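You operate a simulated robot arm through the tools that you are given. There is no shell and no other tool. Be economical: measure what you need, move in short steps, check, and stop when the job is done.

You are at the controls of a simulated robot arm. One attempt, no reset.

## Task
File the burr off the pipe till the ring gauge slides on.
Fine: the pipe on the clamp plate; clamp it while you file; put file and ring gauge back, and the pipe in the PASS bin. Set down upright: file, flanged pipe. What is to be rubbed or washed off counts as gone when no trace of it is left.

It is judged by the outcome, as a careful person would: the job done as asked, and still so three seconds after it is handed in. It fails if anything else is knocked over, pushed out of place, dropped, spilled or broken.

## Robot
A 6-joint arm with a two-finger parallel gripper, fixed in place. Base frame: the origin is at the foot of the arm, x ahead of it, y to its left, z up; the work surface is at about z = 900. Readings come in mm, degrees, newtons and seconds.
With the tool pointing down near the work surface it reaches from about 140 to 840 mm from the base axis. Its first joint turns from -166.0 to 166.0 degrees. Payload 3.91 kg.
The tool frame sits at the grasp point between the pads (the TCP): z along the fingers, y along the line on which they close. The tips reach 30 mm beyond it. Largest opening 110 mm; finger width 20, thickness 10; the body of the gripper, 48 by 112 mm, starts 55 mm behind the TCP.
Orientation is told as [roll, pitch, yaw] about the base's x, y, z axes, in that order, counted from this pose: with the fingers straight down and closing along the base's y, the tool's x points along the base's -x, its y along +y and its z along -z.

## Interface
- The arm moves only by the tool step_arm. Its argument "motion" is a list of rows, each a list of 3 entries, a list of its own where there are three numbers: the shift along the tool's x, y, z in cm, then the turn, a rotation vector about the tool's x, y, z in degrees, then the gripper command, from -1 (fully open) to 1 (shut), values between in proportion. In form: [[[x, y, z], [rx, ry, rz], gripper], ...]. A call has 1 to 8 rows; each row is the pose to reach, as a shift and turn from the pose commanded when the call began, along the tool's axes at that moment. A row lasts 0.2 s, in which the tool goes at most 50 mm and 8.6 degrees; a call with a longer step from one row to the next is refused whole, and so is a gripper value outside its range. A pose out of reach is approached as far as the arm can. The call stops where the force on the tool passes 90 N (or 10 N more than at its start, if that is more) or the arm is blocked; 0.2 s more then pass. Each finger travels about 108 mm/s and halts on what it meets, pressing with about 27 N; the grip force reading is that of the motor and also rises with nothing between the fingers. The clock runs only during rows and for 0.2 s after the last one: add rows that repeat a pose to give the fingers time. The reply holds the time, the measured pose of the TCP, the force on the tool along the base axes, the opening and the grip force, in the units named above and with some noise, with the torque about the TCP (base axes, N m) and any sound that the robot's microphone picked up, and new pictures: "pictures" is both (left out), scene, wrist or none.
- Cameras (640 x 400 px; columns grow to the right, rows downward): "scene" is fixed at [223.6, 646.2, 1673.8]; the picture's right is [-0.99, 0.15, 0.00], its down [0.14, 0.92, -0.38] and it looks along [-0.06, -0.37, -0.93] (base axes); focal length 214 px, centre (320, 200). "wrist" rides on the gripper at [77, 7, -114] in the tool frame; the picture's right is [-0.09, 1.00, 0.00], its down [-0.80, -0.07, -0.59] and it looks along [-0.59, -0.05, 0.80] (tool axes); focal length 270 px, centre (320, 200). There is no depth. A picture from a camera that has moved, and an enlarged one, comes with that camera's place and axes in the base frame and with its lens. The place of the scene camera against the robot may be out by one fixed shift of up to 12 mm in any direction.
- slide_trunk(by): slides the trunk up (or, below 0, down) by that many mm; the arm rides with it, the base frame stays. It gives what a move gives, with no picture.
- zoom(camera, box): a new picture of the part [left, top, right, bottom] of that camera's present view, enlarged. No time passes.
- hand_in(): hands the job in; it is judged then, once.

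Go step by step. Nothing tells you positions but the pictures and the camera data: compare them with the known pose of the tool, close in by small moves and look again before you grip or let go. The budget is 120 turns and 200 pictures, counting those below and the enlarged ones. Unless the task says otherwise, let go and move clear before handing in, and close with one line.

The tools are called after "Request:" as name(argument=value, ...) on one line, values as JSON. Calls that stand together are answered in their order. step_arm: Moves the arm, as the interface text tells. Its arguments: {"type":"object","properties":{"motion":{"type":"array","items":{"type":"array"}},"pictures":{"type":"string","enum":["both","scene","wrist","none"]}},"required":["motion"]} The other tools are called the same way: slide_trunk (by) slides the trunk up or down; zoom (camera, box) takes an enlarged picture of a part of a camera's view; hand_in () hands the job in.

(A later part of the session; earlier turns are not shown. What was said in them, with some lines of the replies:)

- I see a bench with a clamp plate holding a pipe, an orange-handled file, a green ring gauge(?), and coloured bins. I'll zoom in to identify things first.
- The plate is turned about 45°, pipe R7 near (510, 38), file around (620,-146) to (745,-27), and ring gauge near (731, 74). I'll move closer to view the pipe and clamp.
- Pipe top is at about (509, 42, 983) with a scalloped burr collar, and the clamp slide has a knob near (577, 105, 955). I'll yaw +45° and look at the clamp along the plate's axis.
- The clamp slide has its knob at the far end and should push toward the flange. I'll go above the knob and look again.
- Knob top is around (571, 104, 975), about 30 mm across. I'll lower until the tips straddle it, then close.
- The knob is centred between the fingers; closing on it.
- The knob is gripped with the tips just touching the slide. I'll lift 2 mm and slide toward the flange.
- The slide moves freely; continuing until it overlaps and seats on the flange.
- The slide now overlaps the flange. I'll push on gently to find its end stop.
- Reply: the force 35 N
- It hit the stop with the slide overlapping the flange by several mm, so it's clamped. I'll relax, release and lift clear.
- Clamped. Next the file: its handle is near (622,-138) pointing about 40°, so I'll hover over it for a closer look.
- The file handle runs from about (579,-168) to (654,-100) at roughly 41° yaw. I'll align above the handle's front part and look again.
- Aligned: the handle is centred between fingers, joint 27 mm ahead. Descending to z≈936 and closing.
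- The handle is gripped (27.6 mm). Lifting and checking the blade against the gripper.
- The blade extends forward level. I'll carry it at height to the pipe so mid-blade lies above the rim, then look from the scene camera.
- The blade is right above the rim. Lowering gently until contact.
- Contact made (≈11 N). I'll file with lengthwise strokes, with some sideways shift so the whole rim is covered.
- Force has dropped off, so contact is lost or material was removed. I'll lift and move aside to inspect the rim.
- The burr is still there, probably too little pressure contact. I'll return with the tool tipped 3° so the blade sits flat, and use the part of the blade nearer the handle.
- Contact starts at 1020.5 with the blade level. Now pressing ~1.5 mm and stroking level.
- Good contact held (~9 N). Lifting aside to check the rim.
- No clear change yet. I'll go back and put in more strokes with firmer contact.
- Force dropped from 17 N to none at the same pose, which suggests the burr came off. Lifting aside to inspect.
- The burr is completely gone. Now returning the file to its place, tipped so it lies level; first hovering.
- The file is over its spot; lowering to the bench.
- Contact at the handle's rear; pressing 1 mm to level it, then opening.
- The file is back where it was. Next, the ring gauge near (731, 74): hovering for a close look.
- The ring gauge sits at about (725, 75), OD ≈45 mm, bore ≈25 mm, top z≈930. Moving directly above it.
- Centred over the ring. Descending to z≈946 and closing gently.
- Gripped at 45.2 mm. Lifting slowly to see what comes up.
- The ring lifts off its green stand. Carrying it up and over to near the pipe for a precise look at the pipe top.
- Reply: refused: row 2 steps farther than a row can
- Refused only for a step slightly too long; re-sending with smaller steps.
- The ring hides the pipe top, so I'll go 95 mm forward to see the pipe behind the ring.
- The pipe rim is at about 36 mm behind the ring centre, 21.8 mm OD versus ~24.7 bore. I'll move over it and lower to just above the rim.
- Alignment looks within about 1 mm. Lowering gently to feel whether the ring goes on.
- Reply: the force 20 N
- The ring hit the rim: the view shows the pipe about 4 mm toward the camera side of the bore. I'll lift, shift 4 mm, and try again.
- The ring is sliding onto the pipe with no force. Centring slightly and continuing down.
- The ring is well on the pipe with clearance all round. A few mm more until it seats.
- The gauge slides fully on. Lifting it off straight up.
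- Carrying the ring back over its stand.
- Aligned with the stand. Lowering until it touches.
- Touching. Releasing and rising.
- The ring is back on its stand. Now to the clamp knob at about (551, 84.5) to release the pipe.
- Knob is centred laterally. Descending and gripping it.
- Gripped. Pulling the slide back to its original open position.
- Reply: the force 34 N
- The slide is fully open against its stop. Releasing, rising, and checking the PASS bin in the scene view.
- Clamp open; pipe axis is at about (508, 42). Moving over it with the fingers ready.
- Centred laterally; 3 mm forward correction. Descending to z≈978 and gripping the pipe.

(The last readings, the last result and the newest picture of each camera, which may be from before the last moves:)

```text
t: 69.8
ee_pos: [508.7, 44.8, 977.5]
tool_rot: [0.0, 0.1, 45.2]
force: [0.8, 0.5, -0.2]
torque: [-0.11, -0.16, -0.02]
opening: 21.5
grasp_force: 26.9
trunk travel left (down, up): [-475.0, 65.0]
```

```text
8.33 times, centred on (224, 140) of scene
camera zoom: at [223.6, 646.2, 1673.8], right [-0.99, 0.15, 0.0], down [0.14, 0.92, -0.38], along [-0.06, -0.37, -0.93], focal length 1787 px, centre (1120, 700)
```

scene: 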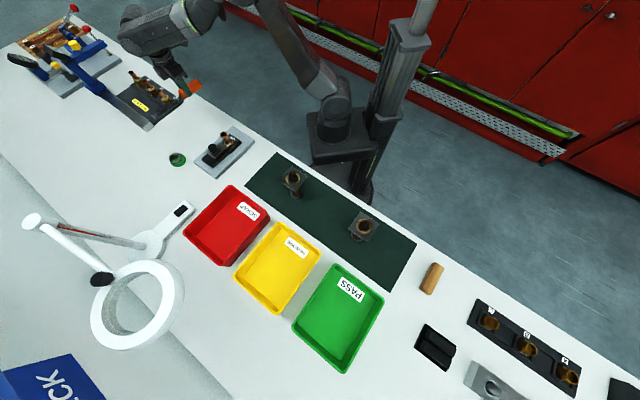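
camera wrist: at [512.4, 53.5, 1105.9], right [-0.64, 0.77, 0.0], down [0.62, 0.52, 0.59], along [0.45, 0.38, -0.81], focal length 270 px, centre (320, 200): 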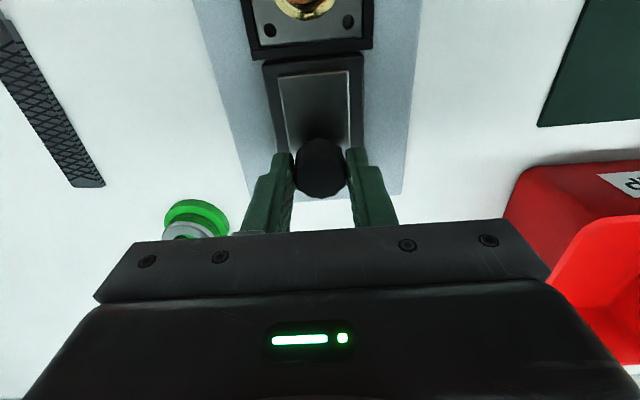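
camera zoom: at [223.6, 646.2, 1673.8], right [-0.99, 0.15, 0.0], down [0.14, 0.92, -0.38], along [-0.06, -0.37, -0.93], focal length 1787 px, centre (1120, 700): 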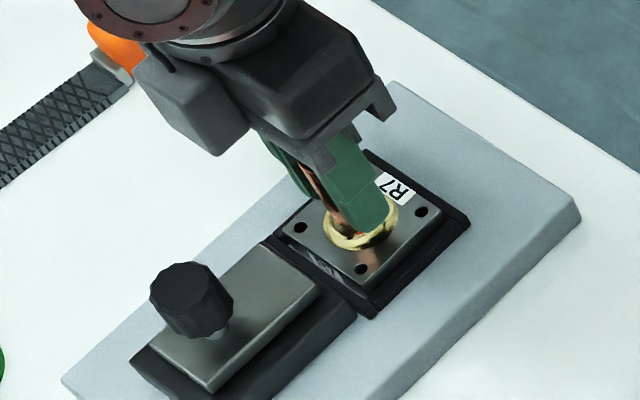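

Gripped at 21.5 mm. Lifting slowly, straight up.

Request:
step_arm(motion=[[[0, 0, -0.5], [0, 0, 0], 1], [[0, 0, -1.5], [0, 0, 0], 1], [[0, 0, -3.5], [0, 0, 0], 1], [[0, 0, -7], [0, 0, 0], 1], [[0, 0, -11], [0, 0, 0], 1], [[0, 0, -15], [0, 0, 0], 1], [[0, 0, -15], [0, 0, 0], 1]], pictures="both")

Request:
zoom(camera="scene", box=[192, 86, 272, 146])

```text
t: 71.4
ee_pos: [508.8, 44.4, 1129.9]
tool_rot: [0.0, -0.1, 45.1]
force: [-0.4, -0.7, -3.5]
torque: [-0.07, -0.04, 0.0]
opening: 21.6
grasp_force: 26.2
trunk travel left (down, up): [-475.0, 65.0]
camera wrist: at [450.3, -6.9, 1244.1], right [-0.64, 0.77, 0.0], down [0.62, 0.52, 0.59], along [0.45, 0.38, -0.8], focal length 270 px, centre (320, 200)
```

scene: 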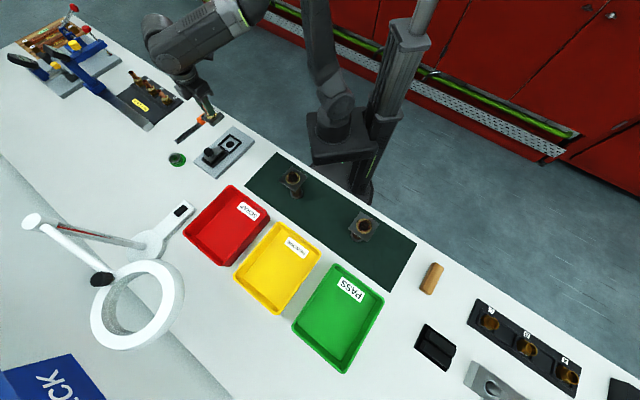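
wrist: 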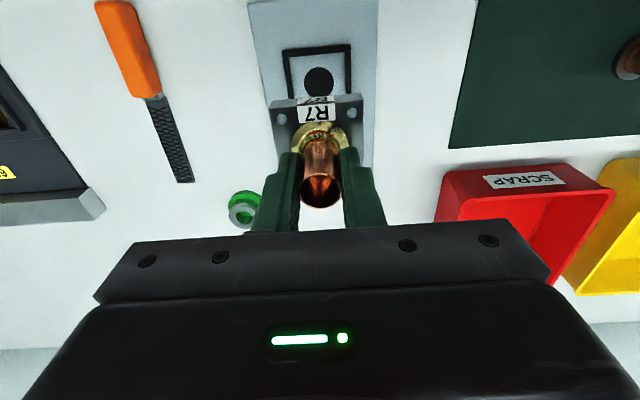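

```text
6.67 times, centred on (232, 116) of scene
camera zoom: at [223.6, 646.2, 1673.8], right [-0.99, 0.15, 0.0], down [0.14, 0.92, -0.38], along [-0.06, -0.37, -0.93], focal length 1430 px, centre (907, 760)
```

zoom: 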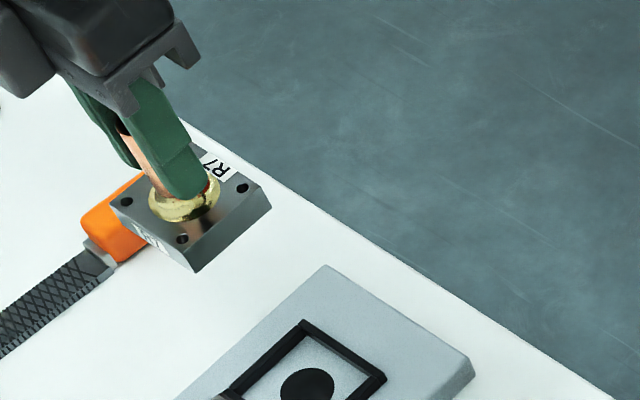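

The pipe is held upright. Carrying it toward the PASS bin in an arc at height, turning the wrist along.

Request:
step_arm(motion=[[[-1.0, 3.0, 0], [0, 0, -4], 1], [[-2.3, 7.0, 0], [0, 0, -10], 1], [[-3.8, 11.5, 0], [0, 0, -16], 1], [[-5.2, 16.0, 0], [0, 0, -22], 1], [[-6.7, 20.5, 0], [0, 0, -28], 1], [[-8.2, 25.0, 0], [0, 0, -34], 1], [[-9.6, 29.5, 0], [0, 0, -40], 1], [[-11.1, 34.0, 0], [0, 0, -45], 1]], pictures="none")

```text
t: 73.2
ee_pos: [348.1, 362.7, 1130.8]
tool_rot: [0.0, 0.1, 90.2]
force: [-0.9, 0.3, -3.5]
torque: [-0.01, 0.07, 0.01]
opening: 21.2
grasp_force: 27.4
trunk travel left (down, up): [-475.0, 65.0]
```

Request:
step_arm(motion=[[[-3.5, 1.8, 0], [0, 0, -5], 1], [[-7.5, 3.9, 0], [0, 0, -11], 1], [[-11.5, 6.0, 0], [0, 0, -17], 1], [[-15.5, 8.0, 0], [0, 0, -23], 1], [[-19.5, 10.1, 0], [0, 0, -29], 1], [[-23.5, 12.2, 0], [0, 0, -35], 1], [[-27.5, 14.2, 0], [0, 0, -41], 1], [[-31.0, 16.0, 0], [0, 0, -45], 1]], pictures="both")

Request:
zoom(camera="scene", box=[260, 240, 420, 390])

```text
t: 75.0
ee_pos: [185.8, 672.6, 1128.6]
tool_rot: [0.1, 0.2, 135.2]
force: [-0.7, -0.3, -3.2]
torque: [0.0, 0.03, 0.01]
opening: 21.5
grasp_force: 27.6
trunk travel left (down, up): [-475.0, 65.0]
camera wrist: at [235.6, 612.7, 1242.4], right [-0.76, -0.64, 0.0], down [-0.52, 0.62, 0.59], along [-0.38, 0.45, -0.81], focal length 270 px, centre (320, 200)
```

scene: 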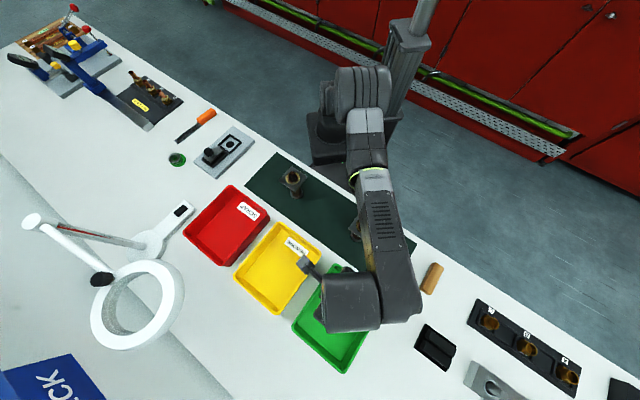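
wrist: 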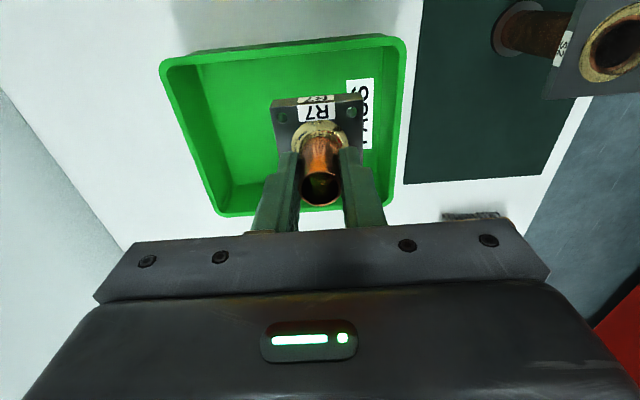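

```text
2.67 times, centred on (340, 315) of scene
camera zoom: at [223.6, 646.2, 1673.8], right [-0.99, 0.15, 0.0], down [0.14, 0.92, -0.38], along [-0.06, -0.37, -0.93], focal length 572 px, centre (267, -107)
```

zoom: 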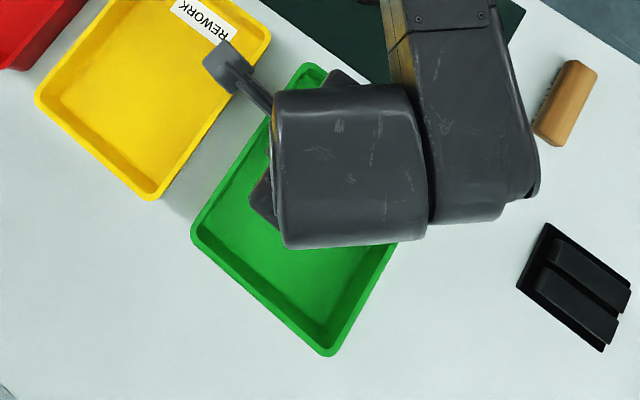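

The bin centre is at about (174, 727). Moving over it and lowering part way.

Request:
step_arm(motion=[[[-2.3, -1.3, 0], [0, 0, 0], 1], [[-4.46, -2.5, 0], [0, 0, 0], 1], [[-4.46, -2.5, 4], [0, 0, 0], 1], [[-4.46, -2.5, 8], [0, 0, 0], 1], [[-4.46, -2.5, 11], [0, 0, 0], 1], [[-4.46, -2.5, 11], [0, 0, 0], 1]], pictures="both")

```text
t: 76.4
ee_pos: [173.6, 722.1, 1018.0]
tool_rot: [0.0, 0.0, 135.1]
force: [-0.8, -0.9, -3.2]
torque: [-0.05, 0.04, 0.01]
opening: 21.4
grasp_force: 26.7
trunk travel left (down, up): [-475.0, 65.0]
camera wrist: at [223.4, 661.4, 1131.6], right [-0.77, -0.64, 0.0], down [-0.52, 0.62, 0.59], along [-0.38, 0.45, -0.8], focal length 270 px, centre (320, 200)
```

scene: 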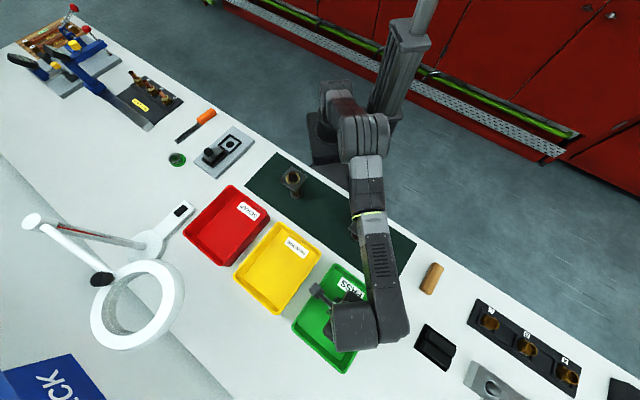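
wrist: 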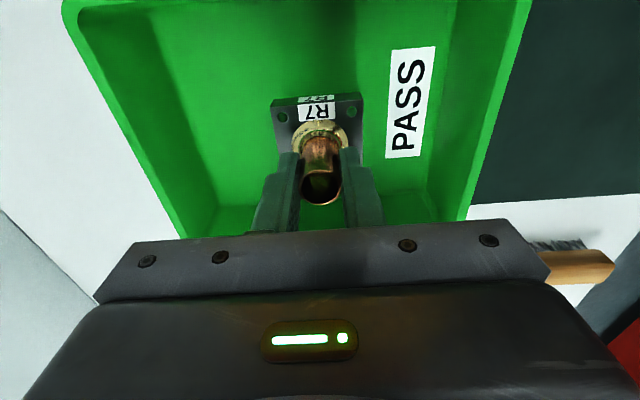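

The flange is well within the bin. Continuing down, then feeling for the floor.

Request:
step_arm(motion=[[[0, 0, 1.5], [0, 0, 0], 1], [[0, 0, 3], [0, 0, 0], 1], [[0, 0, 4], [0, 0, 0], 1], [[0, 0, 4], [0, 0, 0], 1]], pictures="none")

Request:
step_arm(motion=[[[0, 0, 0.2], [0, 0, 0], 1], [[0, 0, 0.4], [0, 0, 0], 1], [[0, 0, 0.4], [0, 0, 0], 1]], pictures="wrist")

```text
t: 77.4
ee_pos: [172.6, 721.3, 979.4]
tool_rot: [0.0, 0.0, 135.1]
force: [-0.6, -1.0, -4.0]
torque: [-0.03, 0.02, 0.05]
opening: 21.4
grasp_force: 26.5
trunk travel left (down, up): [-475.0, 65.0]
```

```text
t: 78.2
ee_pos: [172.6, 721.6, 975.0]
tool_rot: [0.0, 0.0, 135.1]
force: [-0.6, -0.4, -3.9]
torque: [-0.02, 0.0, -0.04]
opening: 21.5
grasp_force: 27.3
trunk travel left (down, up): [-475.0, 65.0]
camera wrist: at [222.5, 660.9, 1088.3], right [-0.77, -0.64, 0.0], down [-0.52, 0.62, 0.59], along [-0.38, 0.45, -0.8], focal length 270 px, centre (320, 200)
```

wrist: 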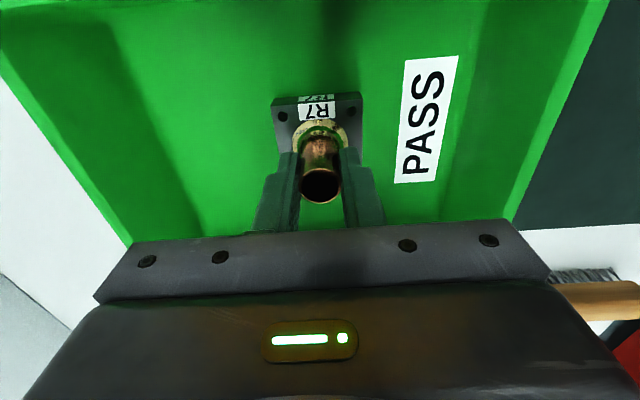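

Request:
step_arm(motion=[[[0, 0, 0.2], [0, 0, 0], 1], [[0, 0, 0.3], [0, 0, 0], 1]], pictures="none")

Request:
step_arm(motion=[[[0, 0, 0.1], [0, 0, 0], 1], [[0, 0, 0.2], [0, 0, 0], 1]], pictures="none")

```text
t: 78.8
ee_pos: [172.5, 722.5, 972.7]
tool_rot: [0.1, -0.1, 135.1]
force: [-0.4, -0.7, -3.5]
torque: [0.0, 0.03, 0.01]
opening: 21.6
grasp_force: 26.9
trunk travel left (down, up): [-475.0, 65.0]
```

```text
t: 79.4
ee_pos: [172.1, 722.3, 970.8]
tool_rot: [0.1, -0.1, 135.1]
force: [0.0, 0.3, 0.1]
torque: [-0.08, 0.13, -0.02]
opening: 21.5
grasp_force: 26.5
trunk travel left (down, up): [-475.0, 65.0]
```

It has just touched the floor. A hair more, then release and rise straight up.

Request:
step_arm(motion=[[[0, 0, 0.08], [0, 0, 0], 1], [[0, 0, 0.08], [0, 0, 0], 0.5], [[0, 0, 0.05], [0, 0, 0], 0.2], [[0, 0, 0], [0, 0, 0], 0.1], [[0, 0, -3], [0, 0, 0], 0.1], [[0, 0, -7], [0, 0, 0], 0.1], [[0, 0, -12], [0, 0, 0], 0.1], [[0, 0, -16], [0, 0, 0], 0.1]], pictures="wrist")

```text
t: 81.2
ee_pos: [174.0, 721.7, 1127.1]
tool_rot: [0.1, 0.1, 135.1]
force: [-0.3, -0.4, 0.7]
torque: [0.0, 0.01, -0.01]
opening: 49.5
grasp_force: 0.0
trunk travel left (down, up): [-475.0, 65.0]
camera wrist: at [224.4, 661.3, 1241.0], right [-0.77, -0.64, 0.0], down [-0.52, 0.62, 0.59], along [-0.38, 0.45, -0.8], focal length 270 px, centre (320, 200)
```

wrist: 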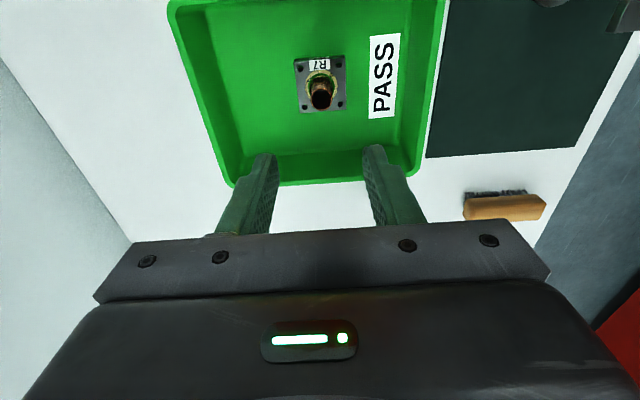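

The pipe stands upright in the PASS bin. Retreating the arm and doing a final check of the whole bench.

Request:
step_arm(motion=[[[4, 1.3, 0], [0, 0, 0], 0], [[8.5, 2.7, 0], [0, 0, 0], 0], [[13, 4.1, 0], [0, 0, 0], 0], [[17, 5.5, 0], [0, 0, 0], 0], [[21, 7, 0], [0, 0, 0], 0], [[21, 7, 0], [0, 0, 0], 0]], pictures="scene")

Request:
zoom(camera="scene", box=[150, 90, 270, 180])

Request:
zoom(camera="scene", box=[270, 250, 410, 380])

```text
t: 82.6
ee_pos: [272.6, 524.2, 1129.9]
tool_rot: [0.0, 0.0, 135.1]
force: [0.0, -0.2, 0.1]
torque: [-0.06, -0.03, 0.0]
opening: 55.2
grasp_force: 0.1
trunk travel left (down, up): [-475.0, 65.0]
```

scene: 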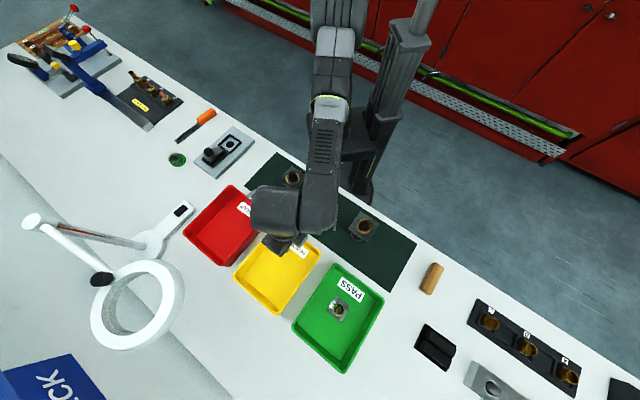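

```text
4.44 times, centred on (210, 135) of scene
camera zoom: at [223.6, 646.2, 1673.8], right [-0.99, 0.15, 0.0], down [0.14, 0.92, -0.38], along [-0.06, -0.37, -0.93], focal length 953 px, centre (809, 489)
```

zoom: 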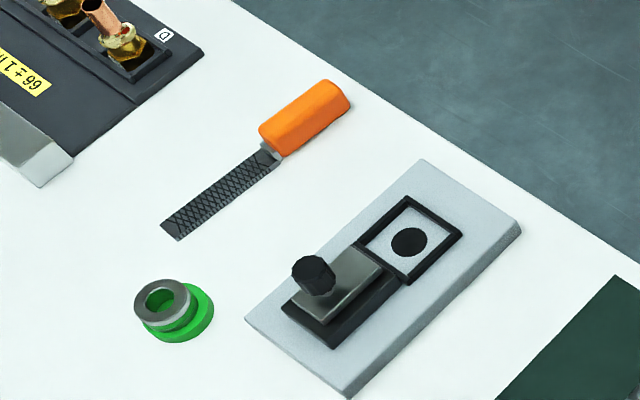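

```text
3.08 times, centred on (340, 315) of scene
camera zoom: at [223.6, 646.2, 1673.8], right [-0.99, 0.15, 0.0], down [0.14, 0.92, -0.38], along [-0.06, -0.37, -0.93], focal length 660 px, centre (258, -154)
```

zoom: 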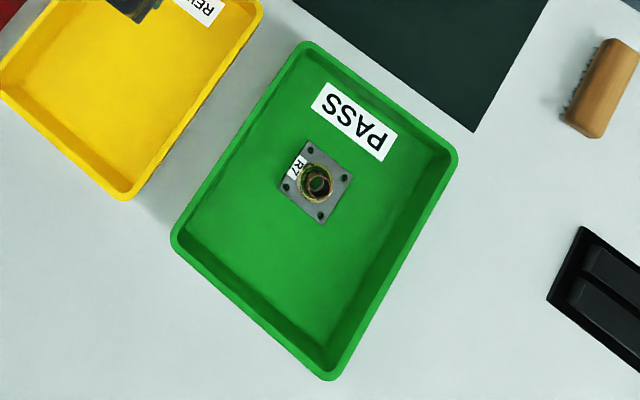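

Everything is in place: R7 stands upright in the PASS bin, the file and ring gauge are back where they were, and nothing else has been disturbed. Handing in.

Request:
hand_in()

```text
The job is handed in.
```

I clamped pipe R7 and filed until no burr was left. The ring gauge slid on freely, the file and gauge are back in place (the gauge about 3 mm off centre on its stand), and R7 stands upright in the PASS bin.
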